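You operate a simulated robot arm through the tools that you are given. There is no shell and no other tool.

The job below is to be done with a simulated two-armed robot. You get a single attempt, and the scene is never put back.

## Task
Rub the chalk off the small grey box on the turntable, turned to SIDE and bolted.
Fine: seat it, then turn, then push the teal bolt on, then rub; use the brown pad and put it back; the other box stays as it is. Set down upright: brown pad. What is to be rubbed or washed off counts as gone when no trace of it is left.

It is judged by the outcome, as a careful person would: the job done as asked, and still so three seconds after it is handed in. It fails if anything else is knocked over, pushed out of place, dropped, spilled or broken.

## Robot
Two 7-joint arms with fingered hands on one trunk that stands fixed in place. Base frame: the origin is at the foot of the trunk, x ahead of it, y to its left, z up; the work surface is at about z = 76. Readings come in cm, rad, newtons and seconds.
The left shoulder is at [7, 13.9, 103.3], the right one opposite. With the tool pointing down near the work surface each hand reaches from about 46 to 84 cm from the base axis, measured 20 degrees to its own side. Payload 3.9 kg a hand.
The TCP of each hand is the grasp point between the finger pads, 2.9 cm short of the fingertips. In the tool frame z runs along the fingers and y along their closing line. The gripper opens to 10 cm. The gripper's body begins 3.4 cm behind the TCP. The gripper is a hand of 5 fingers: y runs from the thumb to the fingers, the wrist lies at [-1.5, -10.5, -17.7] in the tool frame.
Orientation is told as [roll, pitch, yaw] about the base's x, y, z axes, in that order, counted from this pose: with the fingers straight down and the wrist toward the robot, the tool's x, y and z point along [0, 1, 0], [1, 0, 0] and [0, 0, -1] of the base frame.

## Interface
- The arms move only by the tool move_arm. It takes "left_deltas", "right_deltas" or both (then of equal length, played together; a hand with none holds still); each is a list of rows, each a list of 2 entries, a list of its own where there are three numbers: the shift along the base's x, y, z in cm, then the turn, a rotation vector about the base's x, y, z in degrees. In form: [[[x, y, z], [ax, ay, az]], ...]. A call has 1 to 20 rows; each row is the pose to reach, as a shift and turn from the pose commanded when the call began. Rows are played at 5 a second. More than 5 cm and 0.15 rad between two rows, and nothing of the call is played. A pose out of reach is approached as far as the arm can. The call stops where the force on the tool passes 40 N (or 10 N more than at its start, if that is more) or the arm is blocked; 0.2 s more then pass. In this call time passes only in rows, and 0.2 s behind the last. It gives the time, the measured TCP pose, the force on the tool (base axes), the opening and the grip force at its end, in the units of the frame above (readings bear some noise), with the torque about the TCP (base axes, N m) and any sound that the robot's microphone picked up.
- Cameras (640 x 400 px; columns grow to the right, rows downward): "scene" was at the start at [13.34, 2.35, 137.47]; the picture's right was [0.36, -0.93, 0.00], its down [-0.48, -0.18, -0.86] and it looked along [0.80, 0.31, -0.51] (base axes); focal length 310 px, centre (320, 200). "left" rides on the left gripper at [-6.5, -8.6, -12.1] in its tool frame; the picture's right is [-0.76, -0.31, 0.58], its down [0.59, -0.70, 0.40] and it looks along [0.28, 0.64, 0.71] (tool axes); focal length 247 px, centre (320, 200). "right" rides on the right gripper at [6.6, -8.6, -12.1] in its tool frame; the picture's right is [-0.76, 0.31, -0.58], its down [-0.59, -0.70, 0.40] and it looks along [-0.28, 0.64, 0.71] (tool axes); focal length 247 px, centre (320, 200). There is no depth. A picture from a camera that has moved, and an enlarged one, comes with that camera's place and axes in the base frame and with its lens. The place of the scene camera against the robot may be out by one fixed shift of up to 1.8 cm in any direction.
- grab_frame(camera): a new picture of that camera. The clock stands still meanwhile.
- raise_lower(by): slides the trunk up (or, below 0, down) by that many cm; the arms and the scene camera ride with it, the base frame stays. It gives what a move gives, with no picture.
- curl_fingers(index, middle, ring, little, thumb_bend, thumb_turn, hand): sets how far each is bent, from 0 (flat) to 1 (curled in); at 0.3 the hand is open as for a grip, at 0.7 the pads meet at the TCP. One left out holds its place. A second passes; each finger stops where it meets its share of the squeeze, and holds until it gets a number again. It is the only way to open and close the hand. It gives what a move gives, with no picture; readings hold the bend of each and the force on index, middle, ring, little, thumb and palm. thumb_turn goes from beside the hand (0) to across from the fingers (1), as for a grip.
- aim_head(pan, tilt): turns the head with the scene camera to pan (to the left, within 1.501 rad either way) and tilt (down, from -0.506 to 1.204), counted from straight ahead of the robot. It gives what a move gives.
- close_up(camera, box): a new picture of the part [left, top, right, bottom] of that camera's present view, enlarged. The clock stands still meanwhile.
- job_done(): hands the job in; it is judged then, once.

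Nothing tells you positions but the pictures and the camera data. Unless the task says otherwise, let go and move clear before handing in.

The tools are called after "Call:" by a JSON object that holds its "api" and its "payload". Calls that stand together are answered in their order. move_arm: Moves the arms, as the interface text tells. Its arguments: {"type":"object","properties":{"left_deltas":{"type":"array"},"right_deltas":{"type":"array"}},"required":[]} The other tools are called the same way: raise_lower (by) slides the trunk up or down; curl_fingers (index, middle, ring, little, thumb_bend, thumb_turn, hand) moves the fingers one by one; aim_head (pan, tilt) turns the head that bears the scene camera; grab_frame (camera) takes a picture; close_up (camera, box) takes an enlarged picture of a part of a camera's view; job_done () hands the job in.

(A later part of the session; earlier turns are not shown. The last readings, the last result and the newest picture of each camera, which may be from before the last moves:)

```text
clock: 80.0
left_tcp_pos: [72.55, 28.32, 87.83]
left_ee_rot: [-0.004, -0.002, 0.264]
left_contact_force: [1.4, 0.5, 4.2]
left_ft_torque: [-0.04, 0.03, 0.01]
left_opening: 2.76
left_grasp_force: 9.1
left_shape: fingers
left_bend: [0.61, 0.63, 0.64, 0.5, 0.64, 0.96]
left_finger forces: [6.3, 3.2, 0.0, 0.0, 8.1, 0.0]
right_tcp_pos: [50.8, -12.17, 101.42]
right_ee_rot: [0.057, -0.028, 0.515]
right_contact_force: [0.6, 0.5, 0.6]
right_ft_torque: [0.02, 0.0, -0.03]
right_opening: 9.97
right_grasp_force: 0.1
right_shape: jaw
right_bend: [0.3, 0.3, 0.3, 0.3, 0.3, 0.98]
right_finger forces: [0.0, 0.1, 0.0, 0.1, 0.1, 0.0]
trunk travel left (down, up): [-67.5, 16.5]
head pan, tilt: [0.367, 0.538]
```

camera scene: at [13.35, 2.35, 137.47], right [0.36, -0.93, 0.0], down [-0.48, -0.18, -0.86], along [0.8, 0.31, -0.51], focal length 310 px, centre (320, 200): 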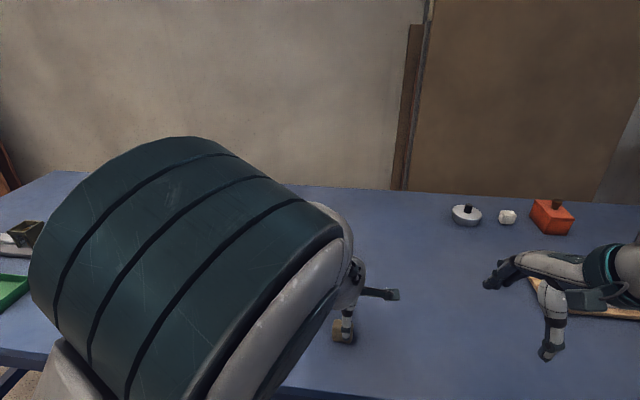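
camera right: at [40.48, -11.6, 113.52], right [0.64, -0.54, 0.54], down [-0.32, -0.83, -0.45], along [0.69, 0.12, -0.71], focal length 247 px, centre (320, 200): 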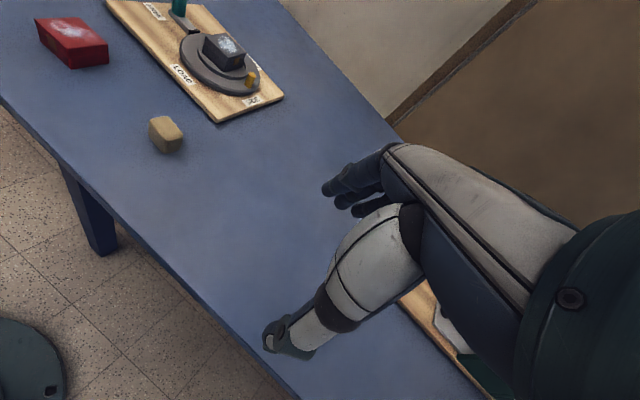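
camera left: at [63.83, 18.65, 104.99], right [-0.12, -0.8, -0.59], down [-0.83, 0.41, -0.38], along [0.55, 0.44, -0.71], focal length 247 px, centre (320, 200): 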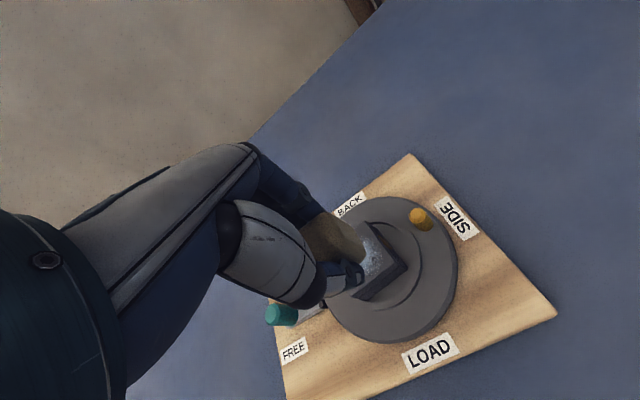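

The pad is in contact at 4 N. Now I'll drag slowly toward the ring centre and look.

Call:
{"api": "move_arm", "payload": {"left_deltas": [[[-0.2, -0.06, -0.03], [0, 0, 0]], [[-0.4, -0.13, -0.03], [0, 0, 0]], [[-0.6, -0.2, -0.03], [0, 0, 0]], [[-0.6, -0.2, -0.03], [0, 0, 0]]]}}

Call:
{"api": "close_up", "payload": {"camera": "scene", "box": [275, 220, 345, 280]}}

Call:
{"api": "close_up", "payload": {"camera": "right", "box": [190, 10, 270, 80]}}

```text
clock: 81.0
left_tcp_pos: [72.02, 28.11, 87.77]
left_ee_rot: [-0.003, -0.001, 0.263]
left_contact_force: [3.6, 0.6, 8.4]
left_ft_torque: [-0.04, -0.03, 0.06]
left_opening: 2.74
left_grasp_force: 10.3
left_shape: fingers
left_bend: [0.6, 0.62, 0.64, 0.5, 0.64, 0.96]
left_finger forces: [7.5, 4.2, 0.0, 0.0, 8.1, 0.1]
right_tcp_pos: [50.8, -12.18, 101.39]
right_ee_rot: [0.056, -0.026, 0.515]
right_contact_force: [0.2, 0.1, -1.2]
right_ft_torque: [0.0, 0.02, -0.01]
right_opening: 9.99
right_grasp_force: 0.1
right_shape: jaw
right_bend: [0.3, 0.3, 0.3, 0.3, 0.3, 0.98]
right_finger forces: [0.0, 0.1, 0.1, 0.0, 0.0, 0.0]
trunk travel left (down, up): [-67.5, 16.5]
head pan, tilt: [0.367, 0.538]
```

```text
6.67 times, centred on (310, 250) of scene
camera zoom: at [13.25, 2.3, 137.49], right [0.36, -0.93, 0.0], down [-0.48, -0.18, -0.86], along [0.8, 0.31, -0.51], focal length 2069 px, centre (387, -133)
```

zoom: 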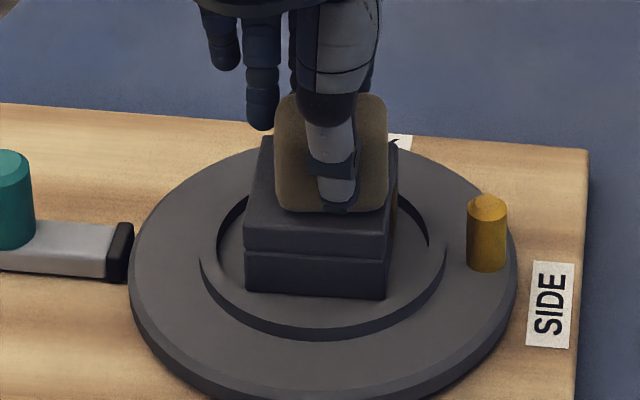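

```text
5.71 times, centred on (230, 45) of right
camera zoom: at [40.15, -11.4, 113.69], right [0.64, -0.54, 0.54], down [-0.32, -0.83, -0.45], along [0.69, 0.11, -0.71], focal length 1411 px, centre (834, 1086)
```

zoom: 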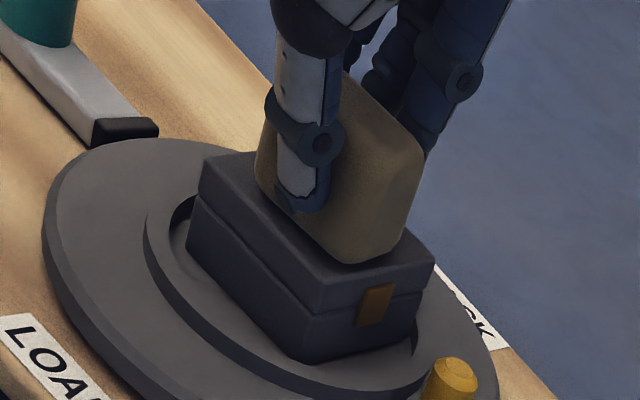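

The box followed by about 0.35 cm. I'll drag a little more, then lift straight up.

Call:
{"api": "move_arm", "payload": {"left_deltas": [[[-0.2, 0.0, 0], [0, 0, 0]], [[-0.4, 0.02, 0], [0, 0, 0]], [[-0.4, 0.02, 0.05], [0, 0, 0]], [[-0.4, 0.02, 0.6], [0, 0, 0]], [[-0.4, 0.02, 3.0], [0, 0, 0]], [[0.6, 2.5, 6.0], [0, 0, 0]], [[0.6, 2.5, 6.0], [0, 0, 0]]]}}

Call:
{"api": "close_up", "payload": {"camera": "scene", "box": [275, 220, 345, 280]}}

Call:
{"api": "close_up", "payload": {"camera": "right", "box": [190, 10, 270, 80]}}

Call:
{"api": "close_up", "payload": {"camera": "left", "box": [310, 180, 450, 320]}}

```text
clock: 82.6
left_tcp_pos: [72.4, 30.74, 93.61]
left_ee_rot: [-0.002, 0.001, 0.264]
left_contact_force: [0.1, -0.2, -1.1]
left_ft_torque: [0.02, 0.01, 0.01]
left_opening: 2.78
left_grasp_force: 8.4
left_shape: fingers
left_bend: [0.6, 0.63, 0.64, 0.5, 0.64, 0.96]
left_finger forces: [5.6, 3.0, 0.0, 0.0, 8.5, 0.0]
right_tcp_pos: [50.94, -12.08, 101.42]
right_ee_rot: [0.058, -0.026, 0.514]
right_contact_force: [-0.9, 0.6, 0.8]
right_ft_torque: [0.06, -0.02, 0.01]
right_opening: 9.99
right_grasp_force: 0.0
right_shape: jaw
right_bend: [0.3, 0.3, 0.3, 0.3, 0.3, 0.98]
right_finger forces: [0.0, 0.0, 0.0, 0.1, 0.1, 0.0]
trunk travel left (down, up): [-67.5, 16.5]
head pan, tilt: [0.367, 0.538]
```

```text
6.67 times, centred on (310, 250) of scene
camera zoom: at [13.34, 2.25, 137.48], right [0.36, -0.93, 0.0], down [-0.48, -0.18, -0.86], along [0.8, 0.31, -0.51], focal length 2069 px, centre (387, -133)
```

zoom: 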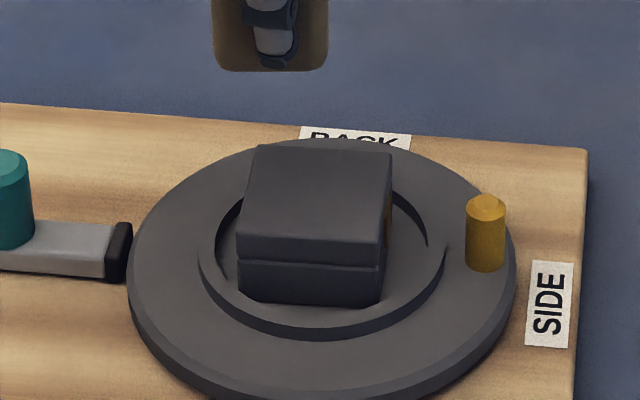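

```text
5.71 times, centred on (230, 45) of right
camera zoom: at [40.22, -11.44, 113.64], right [0.64, -0.54, 0.54], down [-0.32, -0.83, -0.45], along [0.69, 0.11, -0.71], focal length 1411 px, centre (834, 1086)
```

zoom: 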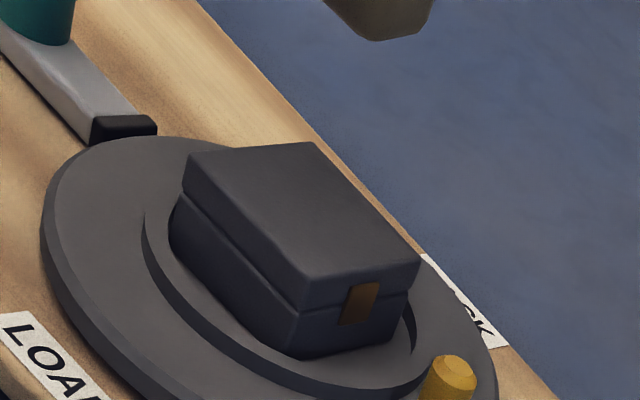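

```text
2.86 times, centred on (380, 250) of left
camera zoom: at [66.04, 22.18, 105.6], right [-0.1, -0.81, -0.58], down [-0.83, 0.38, -0.4], along [0.55, 0.44, -0.71], focal length 706 px, centre (149, 57)
```

zoom: 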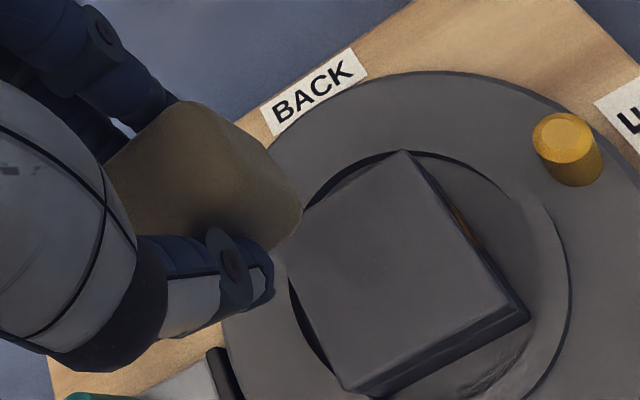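

The box is back near the ring centre and flat. I'll zoom in to check for any faint trace of chalk.

Call:
{"api": "close_up", "payload": {"camera": "left", "box": [360, 210, 450, 290]}}

Call:
{"api": "close_up", "payload": {"camera": "scene", "box": [295, 238, 330, 265]}}

Call:
{"api": "close_up", "payload": {"camera": "right", "box": [205, 30, 250, 65]}}

```text
5.00 times, centred on (405, 250) of left
camera zoom: at [66.04, 22.18, 105.6], right [-0.1, -0.81, -0.58], down [-0.83, 0.38, -0.4], along [0.55, 0.44, -0.71], focal length 1235 px, centre (-105, -50)
```

zoom: 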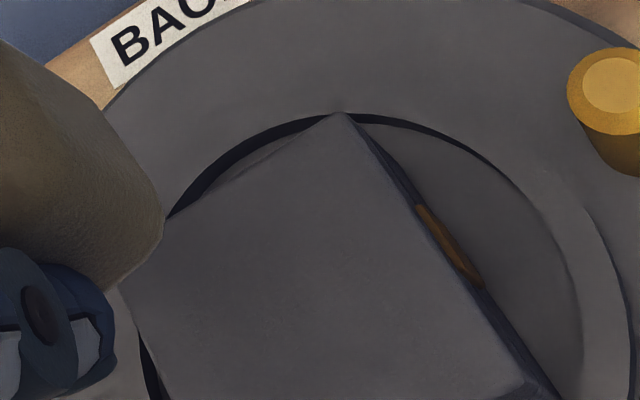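

```text
14.81 times, centred on (312, 252) of scene
camera zoom: at [13.34, 2.25, 137.48], right [0.36, -0.93, 0.0], down [-0.48, -0.18, -0.86], along [0.8, 0.31, -0.51], focal length 4597 px, centre (431, -563)
```

zoom: 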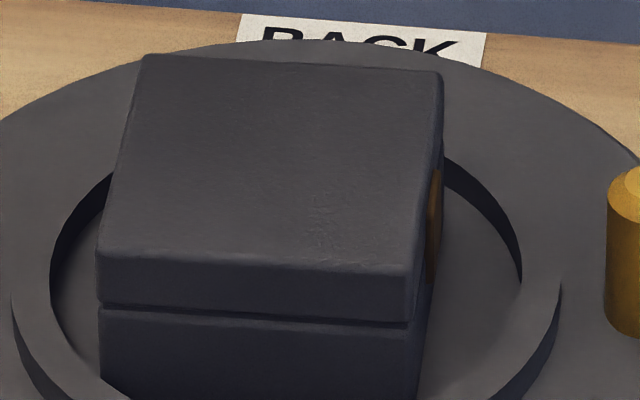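

```text
11.43 times, centred on (228, 48) of right
camera zoom: at [40.22, -11.44, 113.64], right [0.64, -0.54, 0.54], down [-0.32, -0.83, -0.45], along [0.69, 0.11, -0.71], focal length 2823 px, centre (1377, 1943)
```

zoom: 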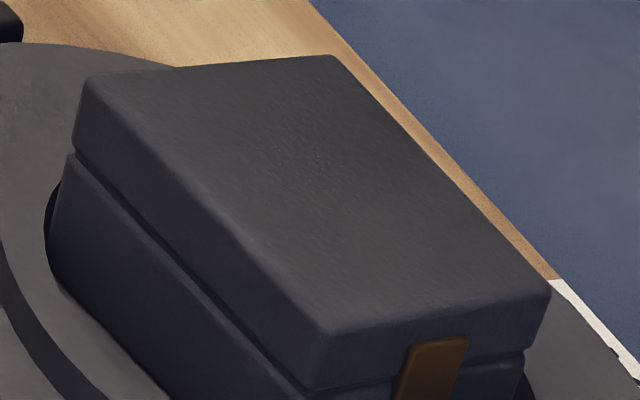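

The top looks clean, with at most very faint mottling. To be safe I'll give it one more careful rub, biased slightly to the front-right, and then recentre the box again.

Call:
{"api": "move_arm", "payload": {"left_deltas": [[[-0.6, -1.5, -2.0], [0, 0, 0]], [[-1.3, -2.9, -4.4], [0, 0, 0]], [[-1.3, -2.9, -5.4], [0, 0, 0]], [[-1.3, -2.9, -5.75], [0, 0, 0]], [[-1.3, -2.9, -5.85], [0, 0, 0]]]}}

Call:
{"api": "move_arm", "payload": {"left_deltas": [[[0, 0, -0.1], [0, 0, 0]], [[0, 0, -0.2], [0, 0, 0]]]}}

```text
clock: 83.8
left_tcp_pos: [71.32, 27.61, 87.83]
left_ee_rot: [-0.003, -0.003, 0.263]
left_contact_force: [0.3, -0.5, 0.8]
left_ft_torque: [-0.02, 0.03, -0.02]
left_opening: 2.76
left_grasp_force: 9.0
left_shape: fingers
left_bend: [0.6, 0.63, 0.64, 0.5, 0.64, 0.96]
left_finger forces: [5.7, 3.0, 0.0, 0.0, 8.6, 0.0]
right_tcp_pos: [50.95, -12.15, 101.36]
right_ee_rot: [0.056, -0.027, 0.515]
right_contact_force: [1.1, 0.2, 0.0]
right_ft_torque: [0.01, -0.01, 0.03]
right_opening: 9.99
right_grasp_force: 0.0
right_shape: jaw
right_bend: [0.3, 0.3, 0.3, 0.3, 0.3, 0.98]
right_finger forces: [0.0, 0.1, 0.0, 0.1, 0.0, 0.0]
trunk travel left (down, up): [-67.5, 16.5]
head pan, tilt: [0.367, 0.538]
```

```text
clock: 84.4
left_tcp_pos: [71.22, 27.71, 87.71]
left_ee_rot: [-0.002, -0.003, 0.264]
left_contact_force: [1.7, 1.2, 4.8]
left_ft_torque: [-0.01, 0.04, -0.02]
left_opening: 2.76
left_grasp_force: 8.7
left_shape: fingers
left_bend: [0.6, 0.63, 0.64, 0.5, 0.64, 0.96]
left_finger forces: [6.5, 3.2, 0.0, 0.0, 8.6, 0.0]
right_tcp_pos: [50.75, -12.22, 101.39]
right_ee_rot: [0.056, -0.027, 0.516]
right_contact_force: [0.3, 0.7, -0.1]
right_ft_torque: [0.0, -0.01, -0.02]
right_opening: 9.98
right_grasp_force: 0.1
right_shape: jaw
right_bend: [0.3, 0.3, 0.3, 0.3, 0.3, 0.98]
right_finger forces: [0.0, 0.0, 0.0, 0.0, 0.0, 0.0]
trunk travel left (down, up): [-67.5, 16.5]
head pan, tilt: [0.367, 0.538]
```

Call:
{"api": "move_arm", "payload": {"left_deltas": [[[0.5, 0, -0.03], [0, 0, 0]], [[1.0, 0, -0.03], [0, 0, 0]], [[0.87, 0.5, -0.03], [0, 0, 0]], [[0.5, 0.87, -0.03], [0, 0, 0]], [[0, 1.0, -0.03], [0, 0, 0]], [[-0.5, 0.87, -0.03], [0, 0, 0]], [[-0.87, 0.5, -0.03], [0, 0, 0]], [[-1.0, 0, -0.03], [0, 0, 0]], [[-0.87, -0.5, -0.03], [0, 0, 0]], [[-0.5, -0.87, -0.03], [0, 0, 0]], [[0, -1.0, -0.03], [0, 0, 0]], [[0.5, -0.87, -0.03], [0, 0, 0]], [[0.87, -0.5, -0.03], [0, 0, 0]], [[1.2, 0, -0.03], [0, 0, 0]], [[1.3, 0.6, -0.03], [0, 0, 0]], [[0.9, 1.0, -0.03], [0, 0, 0]], [[0.3, 1.0, -0.03], [0, 0, 0]], [[-0.3, 0.7, -0.03], [0, 0, 0]], [[-0.7, 0.2, -0.03], [0, 0, 0]], [[-0.3, 0.2, -0.03], [0, 0, 0]]]}}

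Call:
{"api": "close_up", "payload": {"camera": "scene", "box": [275, 220, 345, 280]}}

Call:
{"api": "close_up", "payload": {"camera": "right", "box": [190, 10, 270, 80]}}

```text
clock: 88.6
left_tcp_pos: [70.98, 27.85, 87.48]
left_ee_rot: [-0.002, -0.001, 0.263]
left_contact_force: [-2.0, 0.1, 3.4]
left_ft_torque: [-0.03, 0.05, -0.02]
left_opening: 2.76
left_grasp_force: 9.1
left_shape: fingers
left_bend: [0.61, 0.63, 0.64, 0.5, 0.64, 0.96]
left_finger forces: [5.2, 3.2, 0.0, 0.0, 9.3, 0.0]
right_tcp_pos: [50.81, -12.2, 101.53]
right_ee_rot: [0.055, -0.025, 0.516]
right_contact_force: [-0.4, 0.3, -0.6]
right_ft_torque: [0.0, 0.01, 0.01]
right_opening: 9.98
right_grasp_force: 0.0
right_shape: jaw
right_bend: [0.3, 0.3, 0.3, 0.3, 0.3, 0.98]
right_finger forces: [0.1, 0.0, 0.0, 0.0, 0.0, 0.0]
trunk travel left (down, up): [-67.5, 16.5]
head pan, tilt: [0.367, 0.538]
```

```text
6.67 times, centred on (310, 250) of scene
camera zoom: at [13.27, 2.35, 137.48], right [0.36, -0.93, 0.0], down [-0.48, -0.18, -0.86], along [0.8, 0.31, -0.51], focal length 2069 px, centre (387, -133)
```

zoom: 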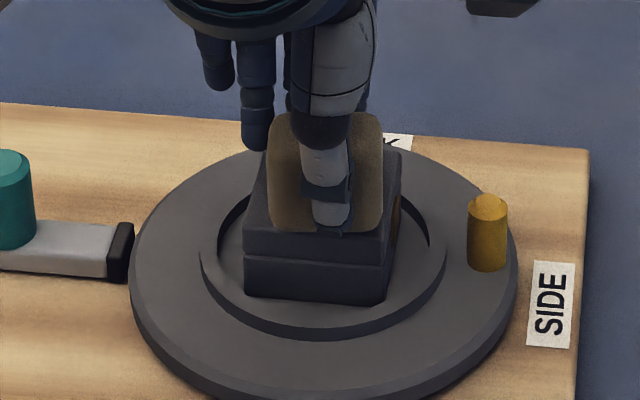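

```text
5.71 times, centred on (230, 45) of right
camera zoom: at [40.16, -11.36, 113.68], right [0.64, -0.54, 0.54], down [-0.32, -0.83, -0.45], along [0.69, 0.11, -0.71], focal length 1411 px, centre (834, 1086)
```

zoom: 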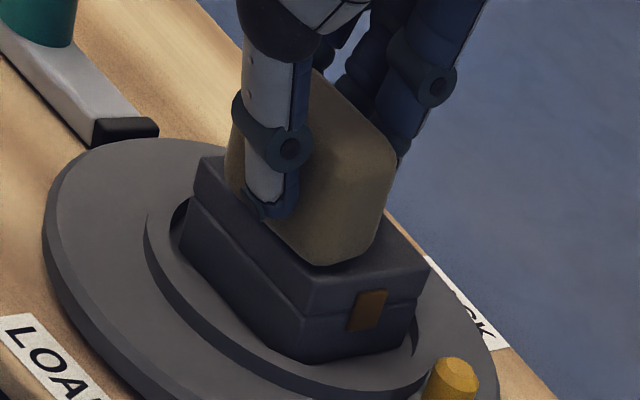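

The box stays near the centre. I'll lift and inspect the top again.

Call:
{"api": "move_arm", "payload": {"left_deltas": [[[0, 0, 0.6], [0, 0, 0]], [[0, 0, 3.0], [0, 0, 0]], [[1.0, 2.5, 6.0], [0, 0, 0]], [[1.0, 3.5, 6.5], [0, 0, 0]], [[1.0, 3.5, 6.5], [0, 0, 0]]]}}

Call:
{"api": "close_up", "payload": {"camera": "scene", "box": [275, 220, 345, 280]}}

Call:
{"api": "close_up", "payload": {"camera": "scene", "box": [295, 238, 330, 265]}}

Call:
{"api": "close_up", "payload": {"camera": "right", "box": [205, 30, 250, 65]}}

Call:
{"api": "close_up", "payload": {"camera": "left", "box": [340, 200, 480, 310]}}

```text
clock: 89.8
left_tcp_pos: [72.19, 31.43, 94.06]
left_ee_rot: [-0.003, 0.0, 0.263]
left_contact_force: [-0.1, 0.4, -1.0]
left_ft_torque: [-0.02, -0.01, 0.0]
left_opening: 2.74
left_grasp_force: 8.0
left_shape: fingers
left_bend: [0.61, 0.63, 0.64, 0.5, 0.64, 0.96]
left_finger forces: [5.4, 3.2, 0.0, 0.0, 8.3, 0.1]
right_tcp_pos: [50.9, -12.16, 101.46]
right_ee_rot: [0.054, -0.025, 0.515]
right_contact_force: [-0.2, 0.0, 0.5]
right_ft_torque: [-0.01, 0.01, 0.0]
right_opening: 10.01
right_grasp_force: 0.0
right_shape: jaw
right_bend: [0.3, 0.3, 0.3, 0.3, 0.3, 0.98]
right_finger forces: [0.0, 0.1, 0.1, 0.0, 0.1, 0.1]
trunk travel left (down, up): [-67.5, 16.5]
head pan, tilt: [0.367, 0.538]
```

```text
6.67 times, centred on (310, 250) of scene
camera zoom: at [13.35, 2.36, 137.47], right [0.36, -0.93, 0.0], down [-0.48, -0.18, -0.86], along [0.8, 0.31, -0.51], focal length 2069 px, centre (387, -133)
```

zoom: 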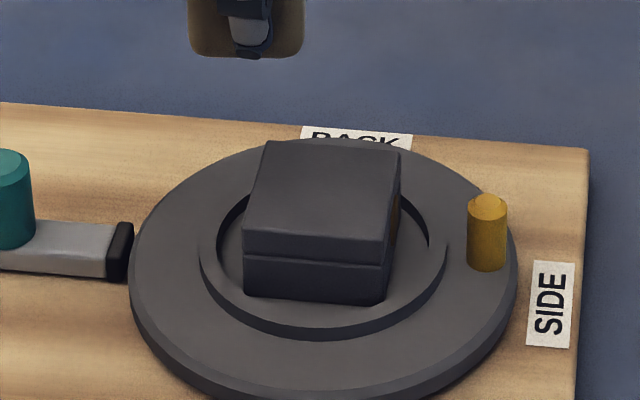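

```text
14.81 times, centred on (312, 252) of scene
camera zoom: at [13.35, 2.36, 137.47], right [0.36, -0.93, 0.0], down [-0.48, -0.18, -0.86], along [0.8, 0.31, -0.51], focal length 4597 px, centre (431, -563)
```

zoom: 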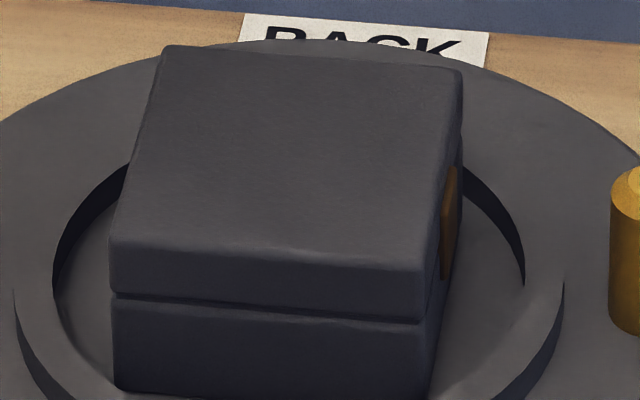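

```text
11.43 times, centred on (228, 48) of right
camera zoom: at [40.23, -11.35, 113.65], right [0.64, -0.54, 0.54], down [-0.32, -0.83, -0.45], along [0.69, 0.11, -0.71], focal length 2823 px, centre (1377, 1943)
```

zoom: 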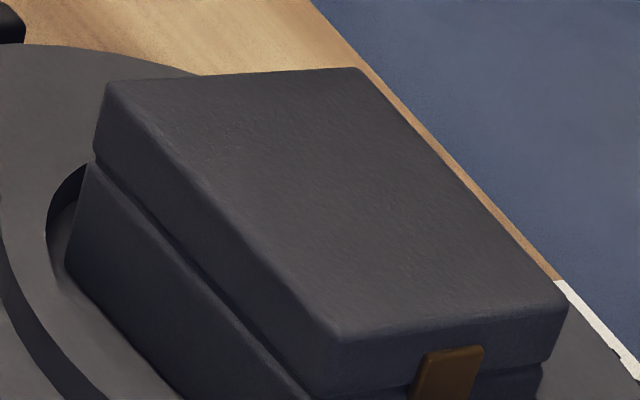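

```text
3.64 times, centred on (410, 255) of left
camera zoom: at [65.62, 22.99, 106.15], right [-0.1, -0.81, -0.58], down [-0.83, 0.38, -0.4], along [0.55, 0.44, -0.71], focal length 898 px, centre (-7, 0)
```

zoom: 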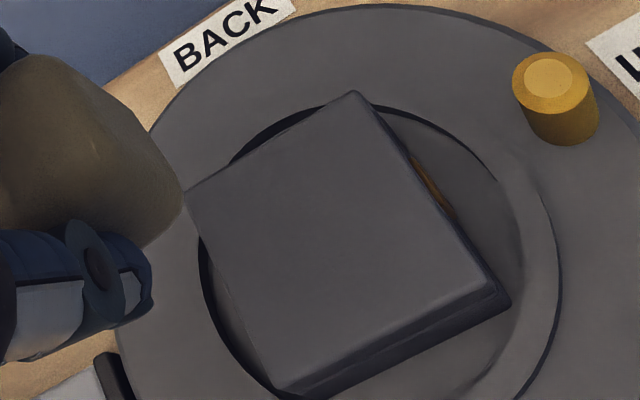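

The box top is completely clean and the box sits well inside the ring. Now I'll return the pad to its original place near (55.1, 14.1), carrying it high first.

Call:
{"api": "move_arm", "payload": {"left_deltas": [[[-2.5, -2.5, 0], [0, 0, 0]], [[-5.0, -5.0, 0], [0, 0, 0]], [[-7.5, -7.6, -0.5], [0, 0, 0]], [[-10.0, -10.2, -1.0], [0, 0, 0]], [[-12.5, -12.8, -1.5], [0, 0, 0]], [[-15.0, -15.4, -2.5], [0, 0, 0]], [[-17.2, -17.6, -4.0], [0, 0, 0]], [[-17.2, -17.6, -6.0], [0, 0, 0]], [[-17.2, -17.6, -6.0], [0, 0, 0]], [[-17.2, -17.6, -6.0], [0, 0, 0]]]}}

Call:
{"api": "close_up", "payload": {"camera": "right", "box": [110, 70, 230, 180]}}

Call:
{"api": "close_up", "payload": {"camera": "left", "box": [260, 160, 420, 320]}}

Call:
{"api": "close_up", "payload": {"camera": "scene", "box": [220, 290, 380, 390]}}

```text
clock: 92.0
left_tcp_pos: [55.05, 13.73, 88.73]
left_ee_rot: [-0.035, -0.002, 0.272]
left_contact_force: [-0.4, 0.7, -0.2]
left_ft_torque: [0.04, 0.0, -0.03]
left_opening: 2.77
left_grasp_force: 8.6
left_shape: fingers
left_bend: [0.61, 0.63, 0.64, 0.5, 0.64, 0.96]
left_finger forces: [5.2, 3.0, 0.1, 0.0, 8.4, 0.0]
right_tcp_pos: [50.87, -12.11, 101.39]
right_ee_rot: [0.056, -0.025, 0.516]
right_contact_force: [0.8, 0.0, 0.4]
right_ft_torque: [0.03, -0.01, -0.01]
right_opening: 9.98
right_grasp_force: 0.1
right_shape: jaw
right_bend: [0.3, 0.3, 0.3, 0.3, 0.3, 0.98]
right_finger forces: [0.1, 0.0, 0.1, 0.1, 0.1, 0.0]
trunk travel left (down, up): [-67.5, 16.5]
head pan, tilt: [0.367, 0.538]
```

```text
3.64 times, centred on (170, 125) of right
camera zoom: at [40.24, -11.34, 113.65], right [0.64, -0.54, 0.54], down [-0.32, -0.83, -0.45], along [0.69, 0.11, -0.71], focal length 898 px, centre (866, 473)
```

zoom: 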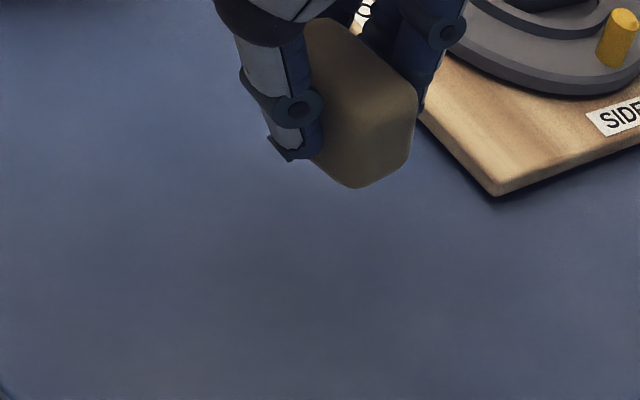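

```text
2.50 times, centred on (340, 240) of left
camera zoom: at [48.47, 5.51, 100.9], right [-0.09, -0.83, -0.55], down [-0.83, 0.37, -0.42], along [0.55, 0.42, -0.72], focal length 617 px, centre (270, 100)
```

zoom: 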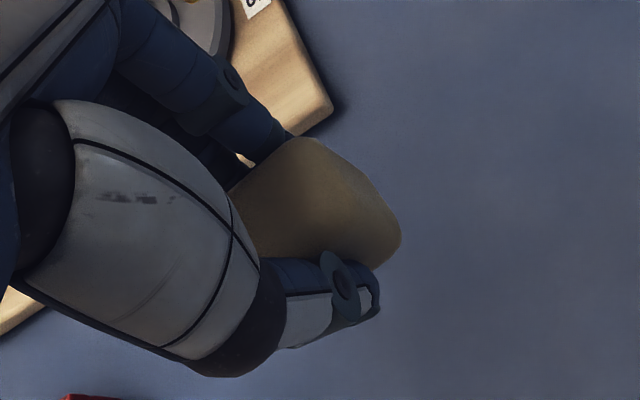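

```text
4.00 times, centred on (300, 340) of scene
camera zoom: at [13.36, 2.36, 137.47], right [0.36, -0.93, 0.0], down [-0.48, -0.18, -0.86], along [0.8, 0.31, -0.51], focal length 1241 px, centre (400, -360)
```

zoom: 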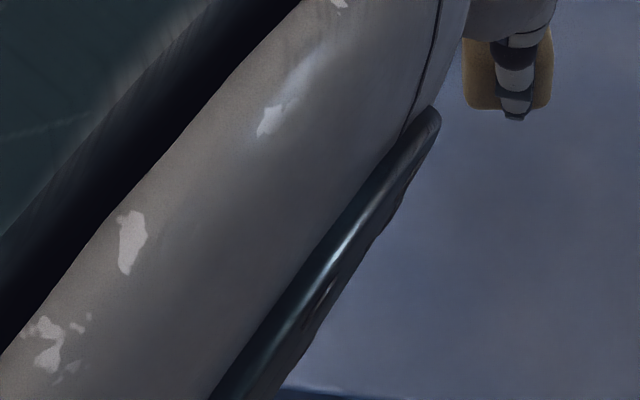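

The pad is above its place. I'll descend with a small roll correction and compare with the earlier right-camera view of the pad, which was taken from the same camera pose.

Call:
{"api": "move_arm", "payload": {"left_deltas": [[[0, 0, -2.0], [0.7, 0, 0]], [[0, 0, -4.0], [1.4, 0, 0]], [[0, 0, -5.5], [2.0, 0, 0]], [[0, 0, -6.5], [2.0, 0, 0]], [[0, 0, -6.5], [2.0, 0, 0]], [[0, 0, -6.5], [2.0, 0, 0]]]}}

Call:
{"api": "close_up", "payload": {"camera": "right", "box": [110, 70, 230, 180]}}

Call:
{"api": "close_up", "payload": {"camera": "left", "box": [260, 160, 420, 320]}}

Call:
{"api": "close_up", "payload": {"camera": "scene", "box": [220, 290, 380, 390]}}

```text
clock: 93.4
left_tcp_pos: [55.56, 13.92, 82.9]
left_ee_rot: [-0.035, -0.007, 0.296]
left_contact_force: [-0.6, 0.6, 0.7]
left_ft_torque: [0.0, -0.02, -0.04]
left_opening: 2.72
left_grasp_force: 8.5
left_shape: fingers
left_bend: [0.61, 0.63, 0.64, 0.5, 0.64, 0.96]
left_finger forces: [5.2, 3.0, 0.0, 0.0, 8.2, 0.1]
right_tcp_pos: [50.8, -12.16, 101.37]
right_ee_rot: [0.057, -0.023, 0.516]
right_contact_force: [-0.2, -0.1, -0.1]
right_ft_torque: [-0.01, 0.0, -0.02]
right_opening: 9.98
right_grasp_force: 0.1
right_shape: jaw
right_bend: [0.3, 0.3, 0.3, 0.3, 0.3, 0.98]
right_finger forces: [0.0, 0.0, 0.0, 0.0, 0.0, 0.0]
trunk travel left (down, up): [-67.5, 16.5]
head pan, tilt: [0.367, 0.538]
```

```text
3.64 times, centred on (170, 125) of right
camera zoom: at [40.24, -11.35, 113.65], right [0.64, -0.54, 0.54], down [-0.32, -0.83, -0.45], along [0.69, 0.11, -0.71], focal length 898 px, centre (866, 473)
```

zoom: 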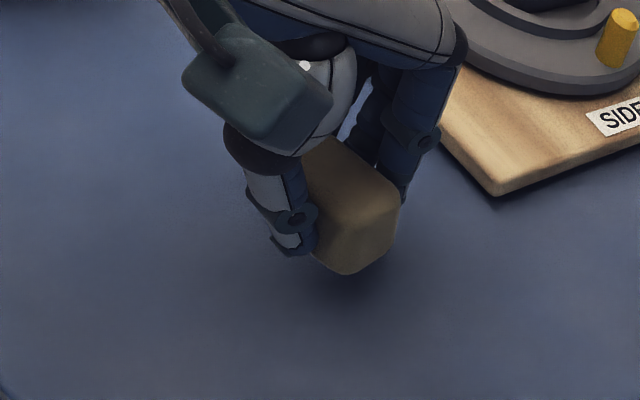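

```text
2.50 times, centred on (340, 240) of left
camera zoom: at [49.1, 5.65, 95.02], right [-0.06, -0.83, -0.55], down [-0.84, 0.35, -0.42], along [0.54, 0.44, -0.72], focal length 617 px, centre (270, 100)
```

zoom: 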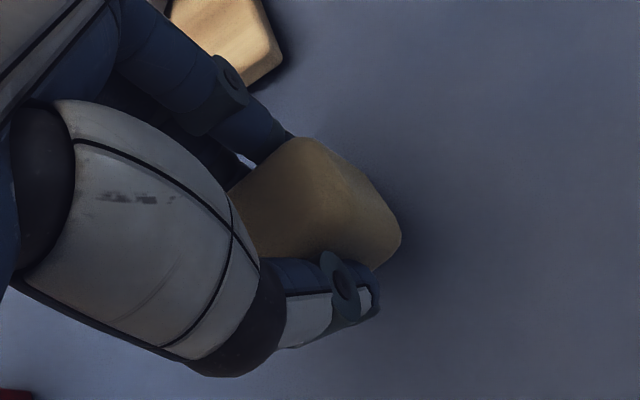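

```text
4.00 times, centred on (300, 340) of scene
camera zoom: at [13.36, 2.36, 137.47], right [0.36, -0.93, 0.0], down [-0.48, -0.18, -0.86], along [0.8, 0.31, -0.51], focal length 1241 px, centre (400, -360)
```

zoom: 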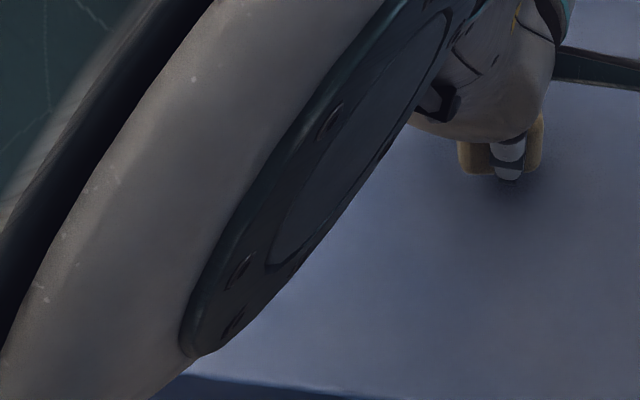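

The pad needs to shift by about (-0.7, 0) and turn about -8° to match its original pose. I'll correct this while lowering a bit more.

Call:
{"api": "move_arm", "payload": {"left_deltas": [[[-0.3, 0, -0.4], [0.7, 0, -3]], [[-0.6, 0, -0.8], [1.4, 0, -6]], [[-0.7, 0, -1.2], [2.0, 0, -8]], [[-0.7, 0, -1.2], [2.0, 0, -8]], [[-0.7, 0, -1.2], [2.0, 0, -8]]]}}

Call:
{"api": "close_up", "payload": {"camera": "right", "box": [110, 70, 230, 180]}}

Call:
{"api": "close_up", "payload": {"camera": "left", "box": [260, 160, 420, 320]}}

Call:
{"api": "close_up", "payload": {"camera": "scene", "box": [220, 290, 380, 390]}}

```text
clock: 94.6
left_tcp_pos: [54.07, 13.86, 80.44]
left_ee_rot: [0.066, -0.015, 0.125]
left_contact_force: [2.1, 1.4, 5.4]
left_ft_torque: [-0.03, 0.02, 0.01]
left_opening: 2.74
left_grasp_force: 9.6
left_shape: fingers
left_bend: [0.6, 0.63, 0.64, 0.5, 0.64, 0.96]
left_finger forces: [7.1, 3.3, 0.2, 0.0, 8.2, 0.0]
right_tcp_pos: [50.81, -12.0, 101.37]
right_ee_rot: [0.055, -0.025, 0.515]
right_contact_force: [-0.1, 0.6, -0.5]
right_ft_torque: [-0.04, 0.03, -0.01]
right_opening: 9.99
right_grasp_force: 0.0
right_shape: jaw
right_bend: [0.3, 0.3, 0.3, 0.3, 0.3, 0.98]
right_finger forces: [0.0, 0.1, 0.1, 0.1, 0.0, 0.1]
trunk travel left (down, up): [-67.5, 16.5]
head pan, tilt: [0.367, 0.538]
```

```text
3.64 times, centred on (170, 125) of right
camera zoom: at [40.17, -11.32, 113.69], right [0.64, -0.54, 0.54], down [-0.32, -0.83, -0.45], along [0.69, 0.11, -0.71], focal length 898 px, centre (866, 473)
```

zoom: 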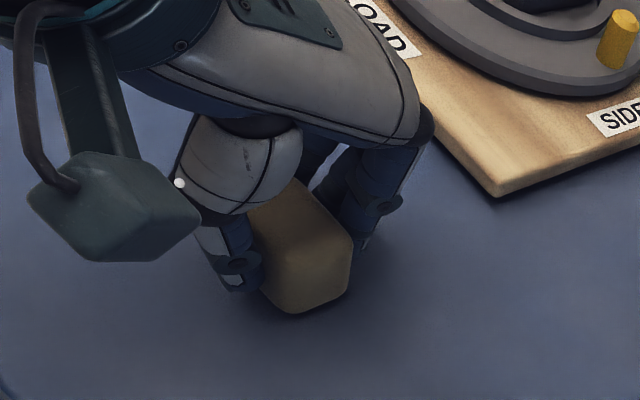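

```text
2.50 times, centred on (340, 240) of left
camera zoom: at [46.39, 5.5, 91.81], right [-0.21, -0.75, -0.63], down [-0.77, 0.52, -0.37], along [0.61, 0.41, -0.68], focal length 617 px, centre (270, 100)
```

zoom: 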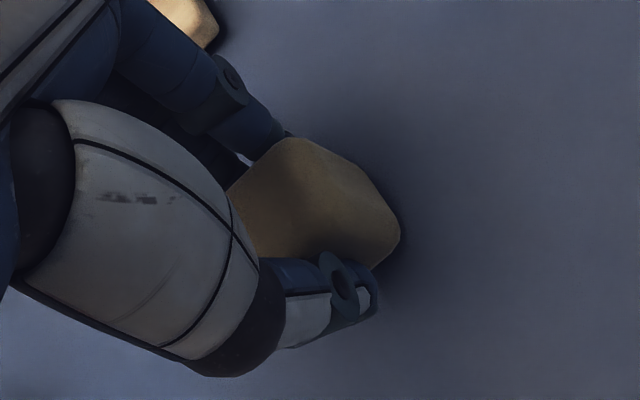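

```text
4.00 times, centred on (300, 340) of scene
camera zoom: at [13.28, 2.39, 137.48], right [0.36, -0.93, 0.0], down [-0.48, -0.18, -0.86], along [0.8, 0.31, -0.51], focal length 1241 px, centre (400, -360)
```

zoom: 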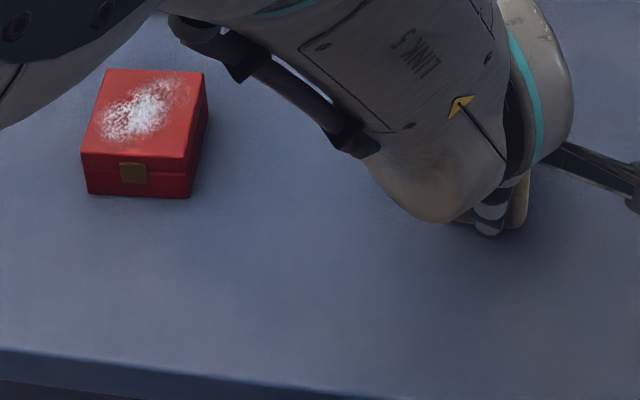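

The arm changed posture and the pad now touches the table about 0.7–0.9 cm off, with a slight roll. I'll lift a little, fix the roll, yaw and position, and settle.

Call:
{"api": "move_arm", "payload": {"left_deltas": [[[0, 0, 0.8], [0, 0, 0]], [[0.4, 0.05, 1.0], [-1.9, 0, -3]], [[0.8, 0.1, 1.0], [-3.8, 0, -6]], [[0.8, 0.1, 1.0], [-3.8, 0, -6]], [[0.8, 0.1, 1.0], [-3.8, 0, -6]], [[0.8, 0.1, 1.0], [-3.8, 0, -6]]]}}

Call:
{"api": "close_up", "payload": {"camera": "right", "box": [110, 70, 230, 180]}}

Call:
{"api": "close_up", "payload": {"camera": "scene", "box": [220, 290, 380, 390]}}

```text
clock: 96.0
left_tcp_pos: [54.98, 13.89, 81.43]
left_ee_rot: [-0.002, -0.011, 0.018]
left_contact_force: [-0.6, -0.4, -0.3]
left_ft_torque: [0.01, -0.01, 0.0]
left_opening: 2.77
left_grasp_force: 8.6
left_shape: fingers
left_bend: [0.61, 0.63, 0.64, 0.5, 0.64, 0.96]
left_finger forces: [5.6, 2.7, 0.1, 0.0, 8.2, 0.0]
right_tcp_pos: [50.84, -12.06, 101.36]
right_ee_rot: [0.058, -0.026, 0.516]
right_contact_force: [-0.7, -0.5, -1.1]
right_ft_torque: [-0.01, 0.04, 0.01]
right_opening: 9.99
right_grasp_force: 0.0
right_shape: jaw
right_bend: [0.3, 0.3, 0.3, 0.3, 0.3, 0.98]
right_finger forces: [0.0, 0.0, 0.0, 0.0, 0.0, 0.0]
trunk travel left (down, up): [-67.5, 16.5]
head pan, tilt: [0.367, 0.538]
```

```text
3.64 times, centred on (170, 125) of right
camera zoom: at [40.22, -11.37, 113.66], right [0.64, -0.54, 0.54], down [-0.32, -0.83, -0.45], along [0.69, 0.11, -0.71], focal length 898 px, centre (866, 473)
```

zoom: 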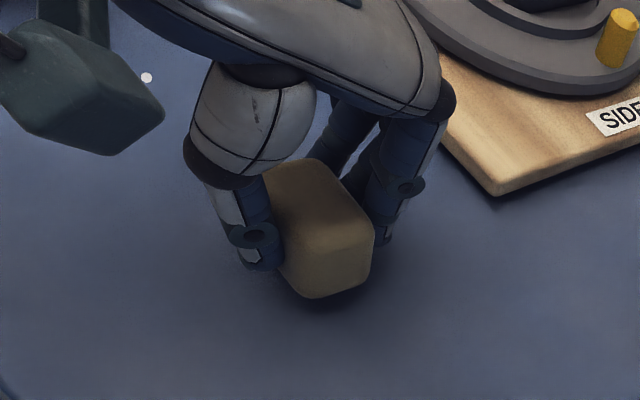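

```text
4.00 times, centred on (300, 340) of scene
camera zoom: at [13.34, 2.33, 137.48], right [0.36, -0.93, 0.0], down [-0.48, -0.18, -0.86], along [0.8, 0.31, -0.51], focal length 1241 px, centre (400, -360)
```

zoom: 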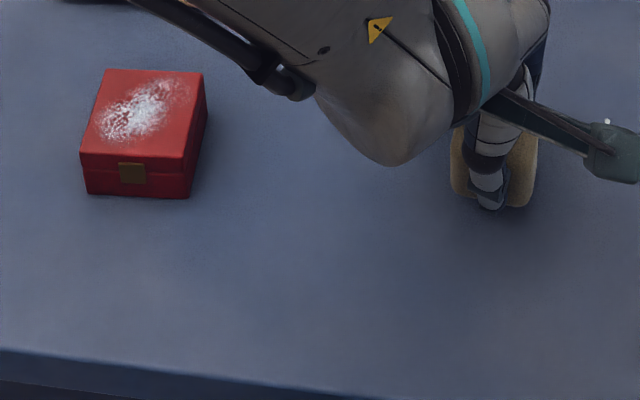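

The hand is now upright at (55.0, 13.9, 81.4), and the pad's orientation and position nearly match the original view, needing only about (+0.1, +0.3) cm. I'll apply that and lower it to the table.

Call:
{"api": "move_arm", "payload": {"left_deltas": [[[0.1, 0.3, 0], [0, 0.6, 0]], [[0.1, 0.3, -0.4], [0, 0.6, 0]], [[0.1, 0.3, -0.8], [0, 0.6, 0]], [[0.1, 0.3, -0.9], [0, 0.6, 0]], [[0.1, 0.3, -0.9], [0, 0.6, 0]]]}}

Call:
{"api": "close_up", "payload": {"camera": "right", "box": [110, 70, 230, 180]}}

Call:
{"api": "close_up", "payload": {"camera": "scene", "box": [220, 290, 380, 390]}}

```text
clock: 97.2
left_tcp_pos: [55.01, 14.23, 80.46]
left_ee_rot: [-0.001, 0.0, 0.02]
left_contact_force: [0.1, -0.1, -0.7]
left_ft_torque: [0.01, 0.0, -0.03]
left_opening: 2.75
left_grasp_force: 8.4
left_shape: fingers
left_bend: [0.61, 0.63, 0.64, 0.5, 0.64, 0.96]
left_finger forces: [5.5, 2.8, 0.0, 0.0, 8.3, 0.1]
right_tcp_pos: [50.9, -12.03, 101.37]
right_ee_rot: [0.055, -0.024, 0.517]
right_contact_force: [0.3, -0.1, 0.9]
right_ft_torque: [-0.01, -0.03, 0.0]
right_opening: 9.96
right_grasp_force: 0.1
right_shape: jaw
right_bend: [0.3, 0.3, 0.3, 0.3, 0.3, 0.98]
right_finger forces: [0.0, 0.0, 0.0, 0.1, 0.0, 0.1]
trunk travel left (down, up): [-67.5, 16.5]
head pan, tilt: [0.367, 0.538]
```

```text
3.64 times, centred on (170, 125) of right
camera zoom: at [40.23, -11.36, 113.65], right [0.64, -0.54, 0.54], down [-0.32, -0.83, -0.45], along [0.69, 0.11, -0.71], focal length 898 px, centre (866, 473)
```

zoom: 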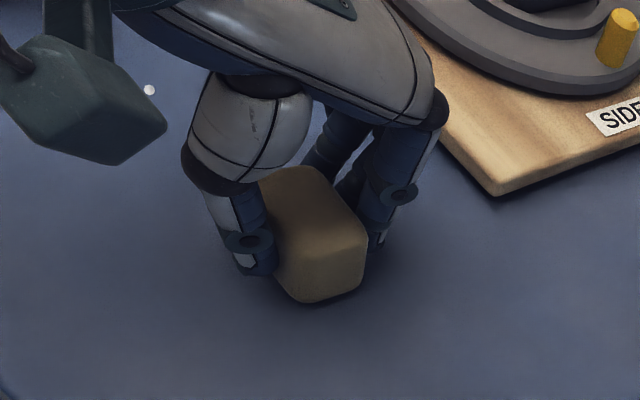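

```text
4.00 times, centred on (300, 340) of scene
camera zoom: at [13.35, 2.34, 137.47], right [0.36, -0.93, 0.0], down [-0.48, -0.18, -0.86], along [0.8, 0.31, -0.51], focal length 1241 px, centre (400, -360)
```

zoom: 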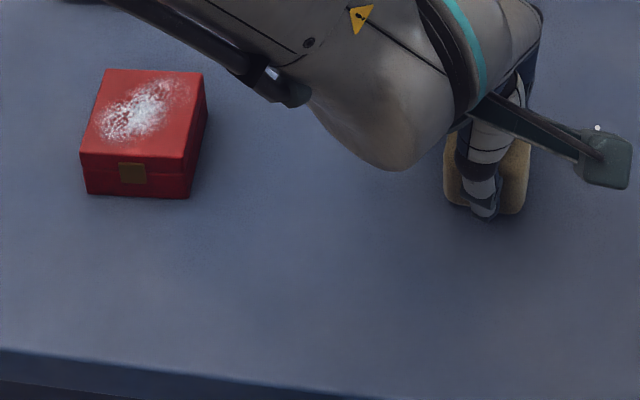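

I'm within about 0.25 cm of the original spot. I'll make a tiny correction and lower until it touches.

Call:
{"api": "move_arm", "payload": {"left_deltas": [[[0.14, -0.18, 0], [0, 0, 0]], [[0.14, -0.18, -0.1], [0, 0, 0]], [[0.14, -0.18, -0.2], [0, 0, 0]]]}}

```text
clock: 98.0
left_tcp_pos: [55.18, 13.97, 80.41]
left_ee_rot: [0.0, -0.002, 0.021]
left_contact_force: [0.9, 0.1, 3.7]
left_ft_torque: [0.03, 0.07, -0.01]
left_opening: 2.75
left_grasp_force: 9.6
left_shape: fingers
left_bend: [0.61, 0.63, 0.64, 0.5, 0.64, 0.96]
left_finger forces: [6.1, 2.9, 0.1, 0.0, 8.5, 0.0]
right_tcp_pos: [50.78, -12.03, 101.48]
right_ee_rot: [0.057, -0.027, 0.514]
right_contact_force: [-0.1, 0.3, 0.4]
right_ft_torque: [0.02, -0.01, 0.04]
right_opening: 10.0
right_grasp_force: 0.0
right_shape: jaw
right_bend: [0.3, 0.3, 0.3, 0.3, 0.3, 0.98]
right_finger forces: [0.0, 0.0, 0.0, 0.0, 0.0, 0.0]
trunk travel left (down, up): [-67.5, 16.5]
head pan, tilt: [0.367, 0.538]
```

The pad is on the table (3.7 N). I'll release in stages.

Call:
{"api": "curl_fingers", "payload": {"hand": "left", "index": 0.54, "middle": 0.54, "ring": 0.54, "little": 0.5, "thumb_bend": 0.56}}

Call:
{"api": "curl_fingers", "payload": {"hand": "left", "index": 0.42, "middle": 0.42, "ring": 0.42, "little": 0.42, "thumb_bend": 0.42}}

Call:
{"api": "close_up", "payload": {"camera": "right", "box": [110, 70, 230, 180]}}

Call:
{"api": "close_up", "payload": {"camera": "left", "box": [260, 160, 420, 320]}}

```text
clock: 99.0
left_tcp_pos: [55.17, 14.1, 80.32]
left_ee_rot: [0.0, 0.0, 0.019]
left_contact_force: [0.2, -0.7, -0.3]
left_ft_torque: [0.02, 0.0, -0.01]
left_opening: 3.73
left_grasp_force: 0.0
left_shape: fingers
left_bend: [0.54, 0.54, 0.54, 0.5, 0.56, 0.97]
left_finger forces: [0.0, 0.1, 0.0, 0.0, 0.0, 0.0]
right_tcp_pos: [50.78, -12.15, 101.39]
right_ee_rot: [0.055, -0.025, 0.515]
right_contact_force: [-0.5, -0.9, -0.8]
right_ft_torque: [-0.02, 0.01, -0.02]
right_opening: 9.96
right_grasp_force: 0.1
right_shape: jaw
right_bend: [0.3, 0.3, 0.3, 0.3, 0.3, 0.98]
right_finger forces: [0.0, 0.1, 0.1, 0.1, 0.0, 0.1]
trunk travel left (down, up): [-67.5, 16.5]
head pan, tilt: [0.367, 0.538]
```

```text
clock: 100.0
left_tcp_pos: [55.13, 14.12, 80.37]
left_ee_rot: [0.0, 0.001, 0.019]
left_contact_force: [-0.1, -0.1, 0.9]
left_ft_torque: [0.0, -0.03, -0.03]
left_opening: 6.91
left_grasp_force: 0.1
left_shape: fingers
left_bend: [0.42, 0.42, 0.42, 0.42, 0.42, 0.97]
left_finger forces: [0.0, 0.0, 0.1, 0.0, 0.0, 0.0]
right_tcp_pos: [50.91, -11.97, 101.37]
right_ee_rot: [0.055, -0.024, 0.513]
right_contact_force: [-0.1, -0.3, 0.1]
right_ft_torque: [0.02, -0.01, 0.01]
right_opening: 10.01
right_grasp_force: 0.0
right_shape: jaw
right_bend: [0.3, 0.3, 0.3, 0.3, 0.3, 0.98]
right_finger forces: [0.0, 0.1, 0.0, 0.1, 0.0, 0.0]
trunk travel left (down, up): [-67.5, 16.5]
head pan, tilt: [0.367, 0.538]
```

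```text
3.64 times, centred on (170, 125) of right
camera zoom: at [40.22, -11.35, 113.66], right [0.64, -0.54, 0.54], down [-0.32, -0.83, -0.45], along [0.69, 0.11, -0.71], focal length 898 px, centre (866, 473)
```

zoom: 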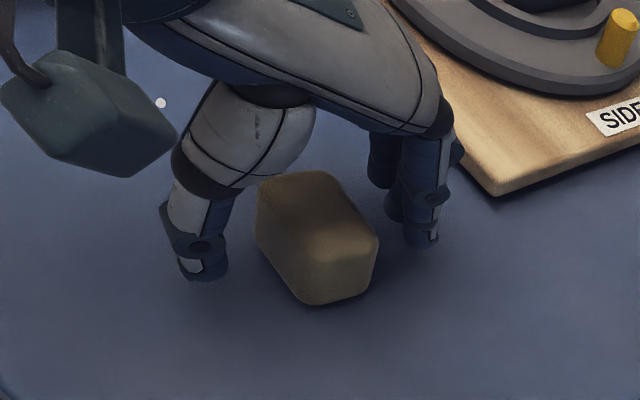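

```text
2.50 times, centred on (340, 240) of left
camera zoom: at [46.79, 7.38, 92.29], right [-0.29, -0.76, -0.58], down [-0.71, 0.57, -0.4], along [0.64, 0.3, -0.71], focal length 617 px, centre (270, 100)
```

zoom: 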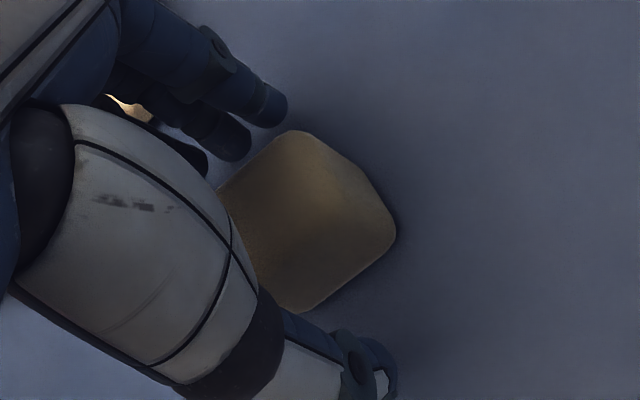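

The pad stands upright within about 0.3 cm of its original place, and the fingers are clear of it. I'll lift straight up and move the hand away.

Call:
{"api": "move_arm", "payload": {"left_deltas": [[[0, 0, 1.0], [0, 0, 0]], [[0, 0, 2.5], [0, 0, 0]], [[0, 0, 4.5], [0, 0, 0]], [[0, 0, 6.5], [0, 0, 0]], [[0, 1.0, 9.0], [0, 0, 1.5]]]}}

Call:
{"api": "grab_frame", "payload": {"camera": "left"}}

Call:
{"api": "grab_frame", "payload": {"camera": "right"}}

```text
clock: 101.2
left_tcp_pos: [54.81, 15.21, 89.51]
left_ee_rot: [-0.002, -0.001, 0.048]
left_contact_force: [-0.7, -0.3, -0.3]
left_ft_torque: [0.0, 0.02, -0.01]
left_opening: 6.97
left_grasp_force: 0.0
left_shape: fingers
left_bend: [0.42, 0.42, 0.42, 0.42, 0.42, 0.98]
left_finger forces: [0.1, 0.1, 0.0, 0.0, 0.0, 0.0]
right_tcp_pos: [50.85, -12.21, 101.46]
right_ee_rot: [0.057, -0.026, 0.515]
right_contact_force: [-0.4, -0.1, 0.2]
right_ft_torque: [-0.06, -0.02, -0.03]
right_opening: 9.98
right_grasp_force: 0.2
right_shape: jaw
right_bend: [0.3, 0.3, 0.3, 0.3, 0.3, 0.98]
right_finger forces: [0.0, 0.0, 0.1, 0.0, 0.0, 0.0]
trunk travel left (down, up): [-67.5, 16.5]
head pan, tilt: [0.367, 0.538]
```

```text
taken
camera left: at [46.73, 8.2, 101.47], right [-0.27, -0.77, -0.58], down [-0.73, 0.55, -0.4], along [0.63, 0.31, -0.71], focal length 247 px, centre (320, 200)
```

left: 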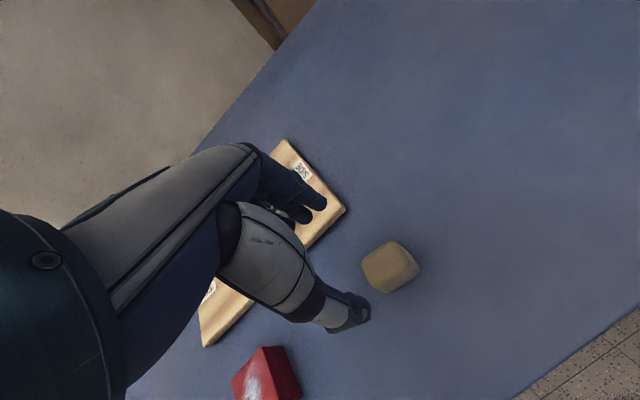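

```text
taken
camera right: at [40.13, -11.33, 113.7], right [0.64, -0.54, 0.54], down [-0.32, -0.83, -0.45], along [0.69, 0.11, -0.71], focal length 247 px, centre (320, 200)
```

right: 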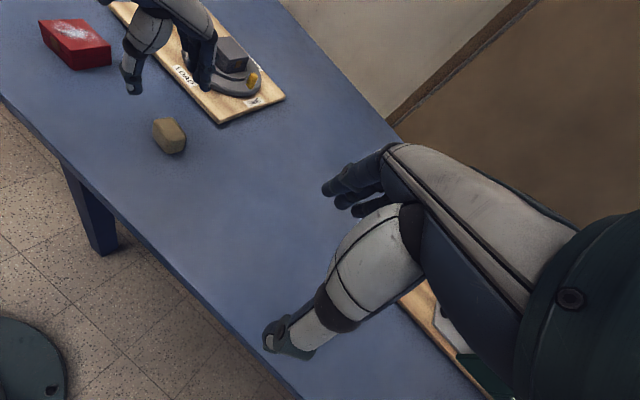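

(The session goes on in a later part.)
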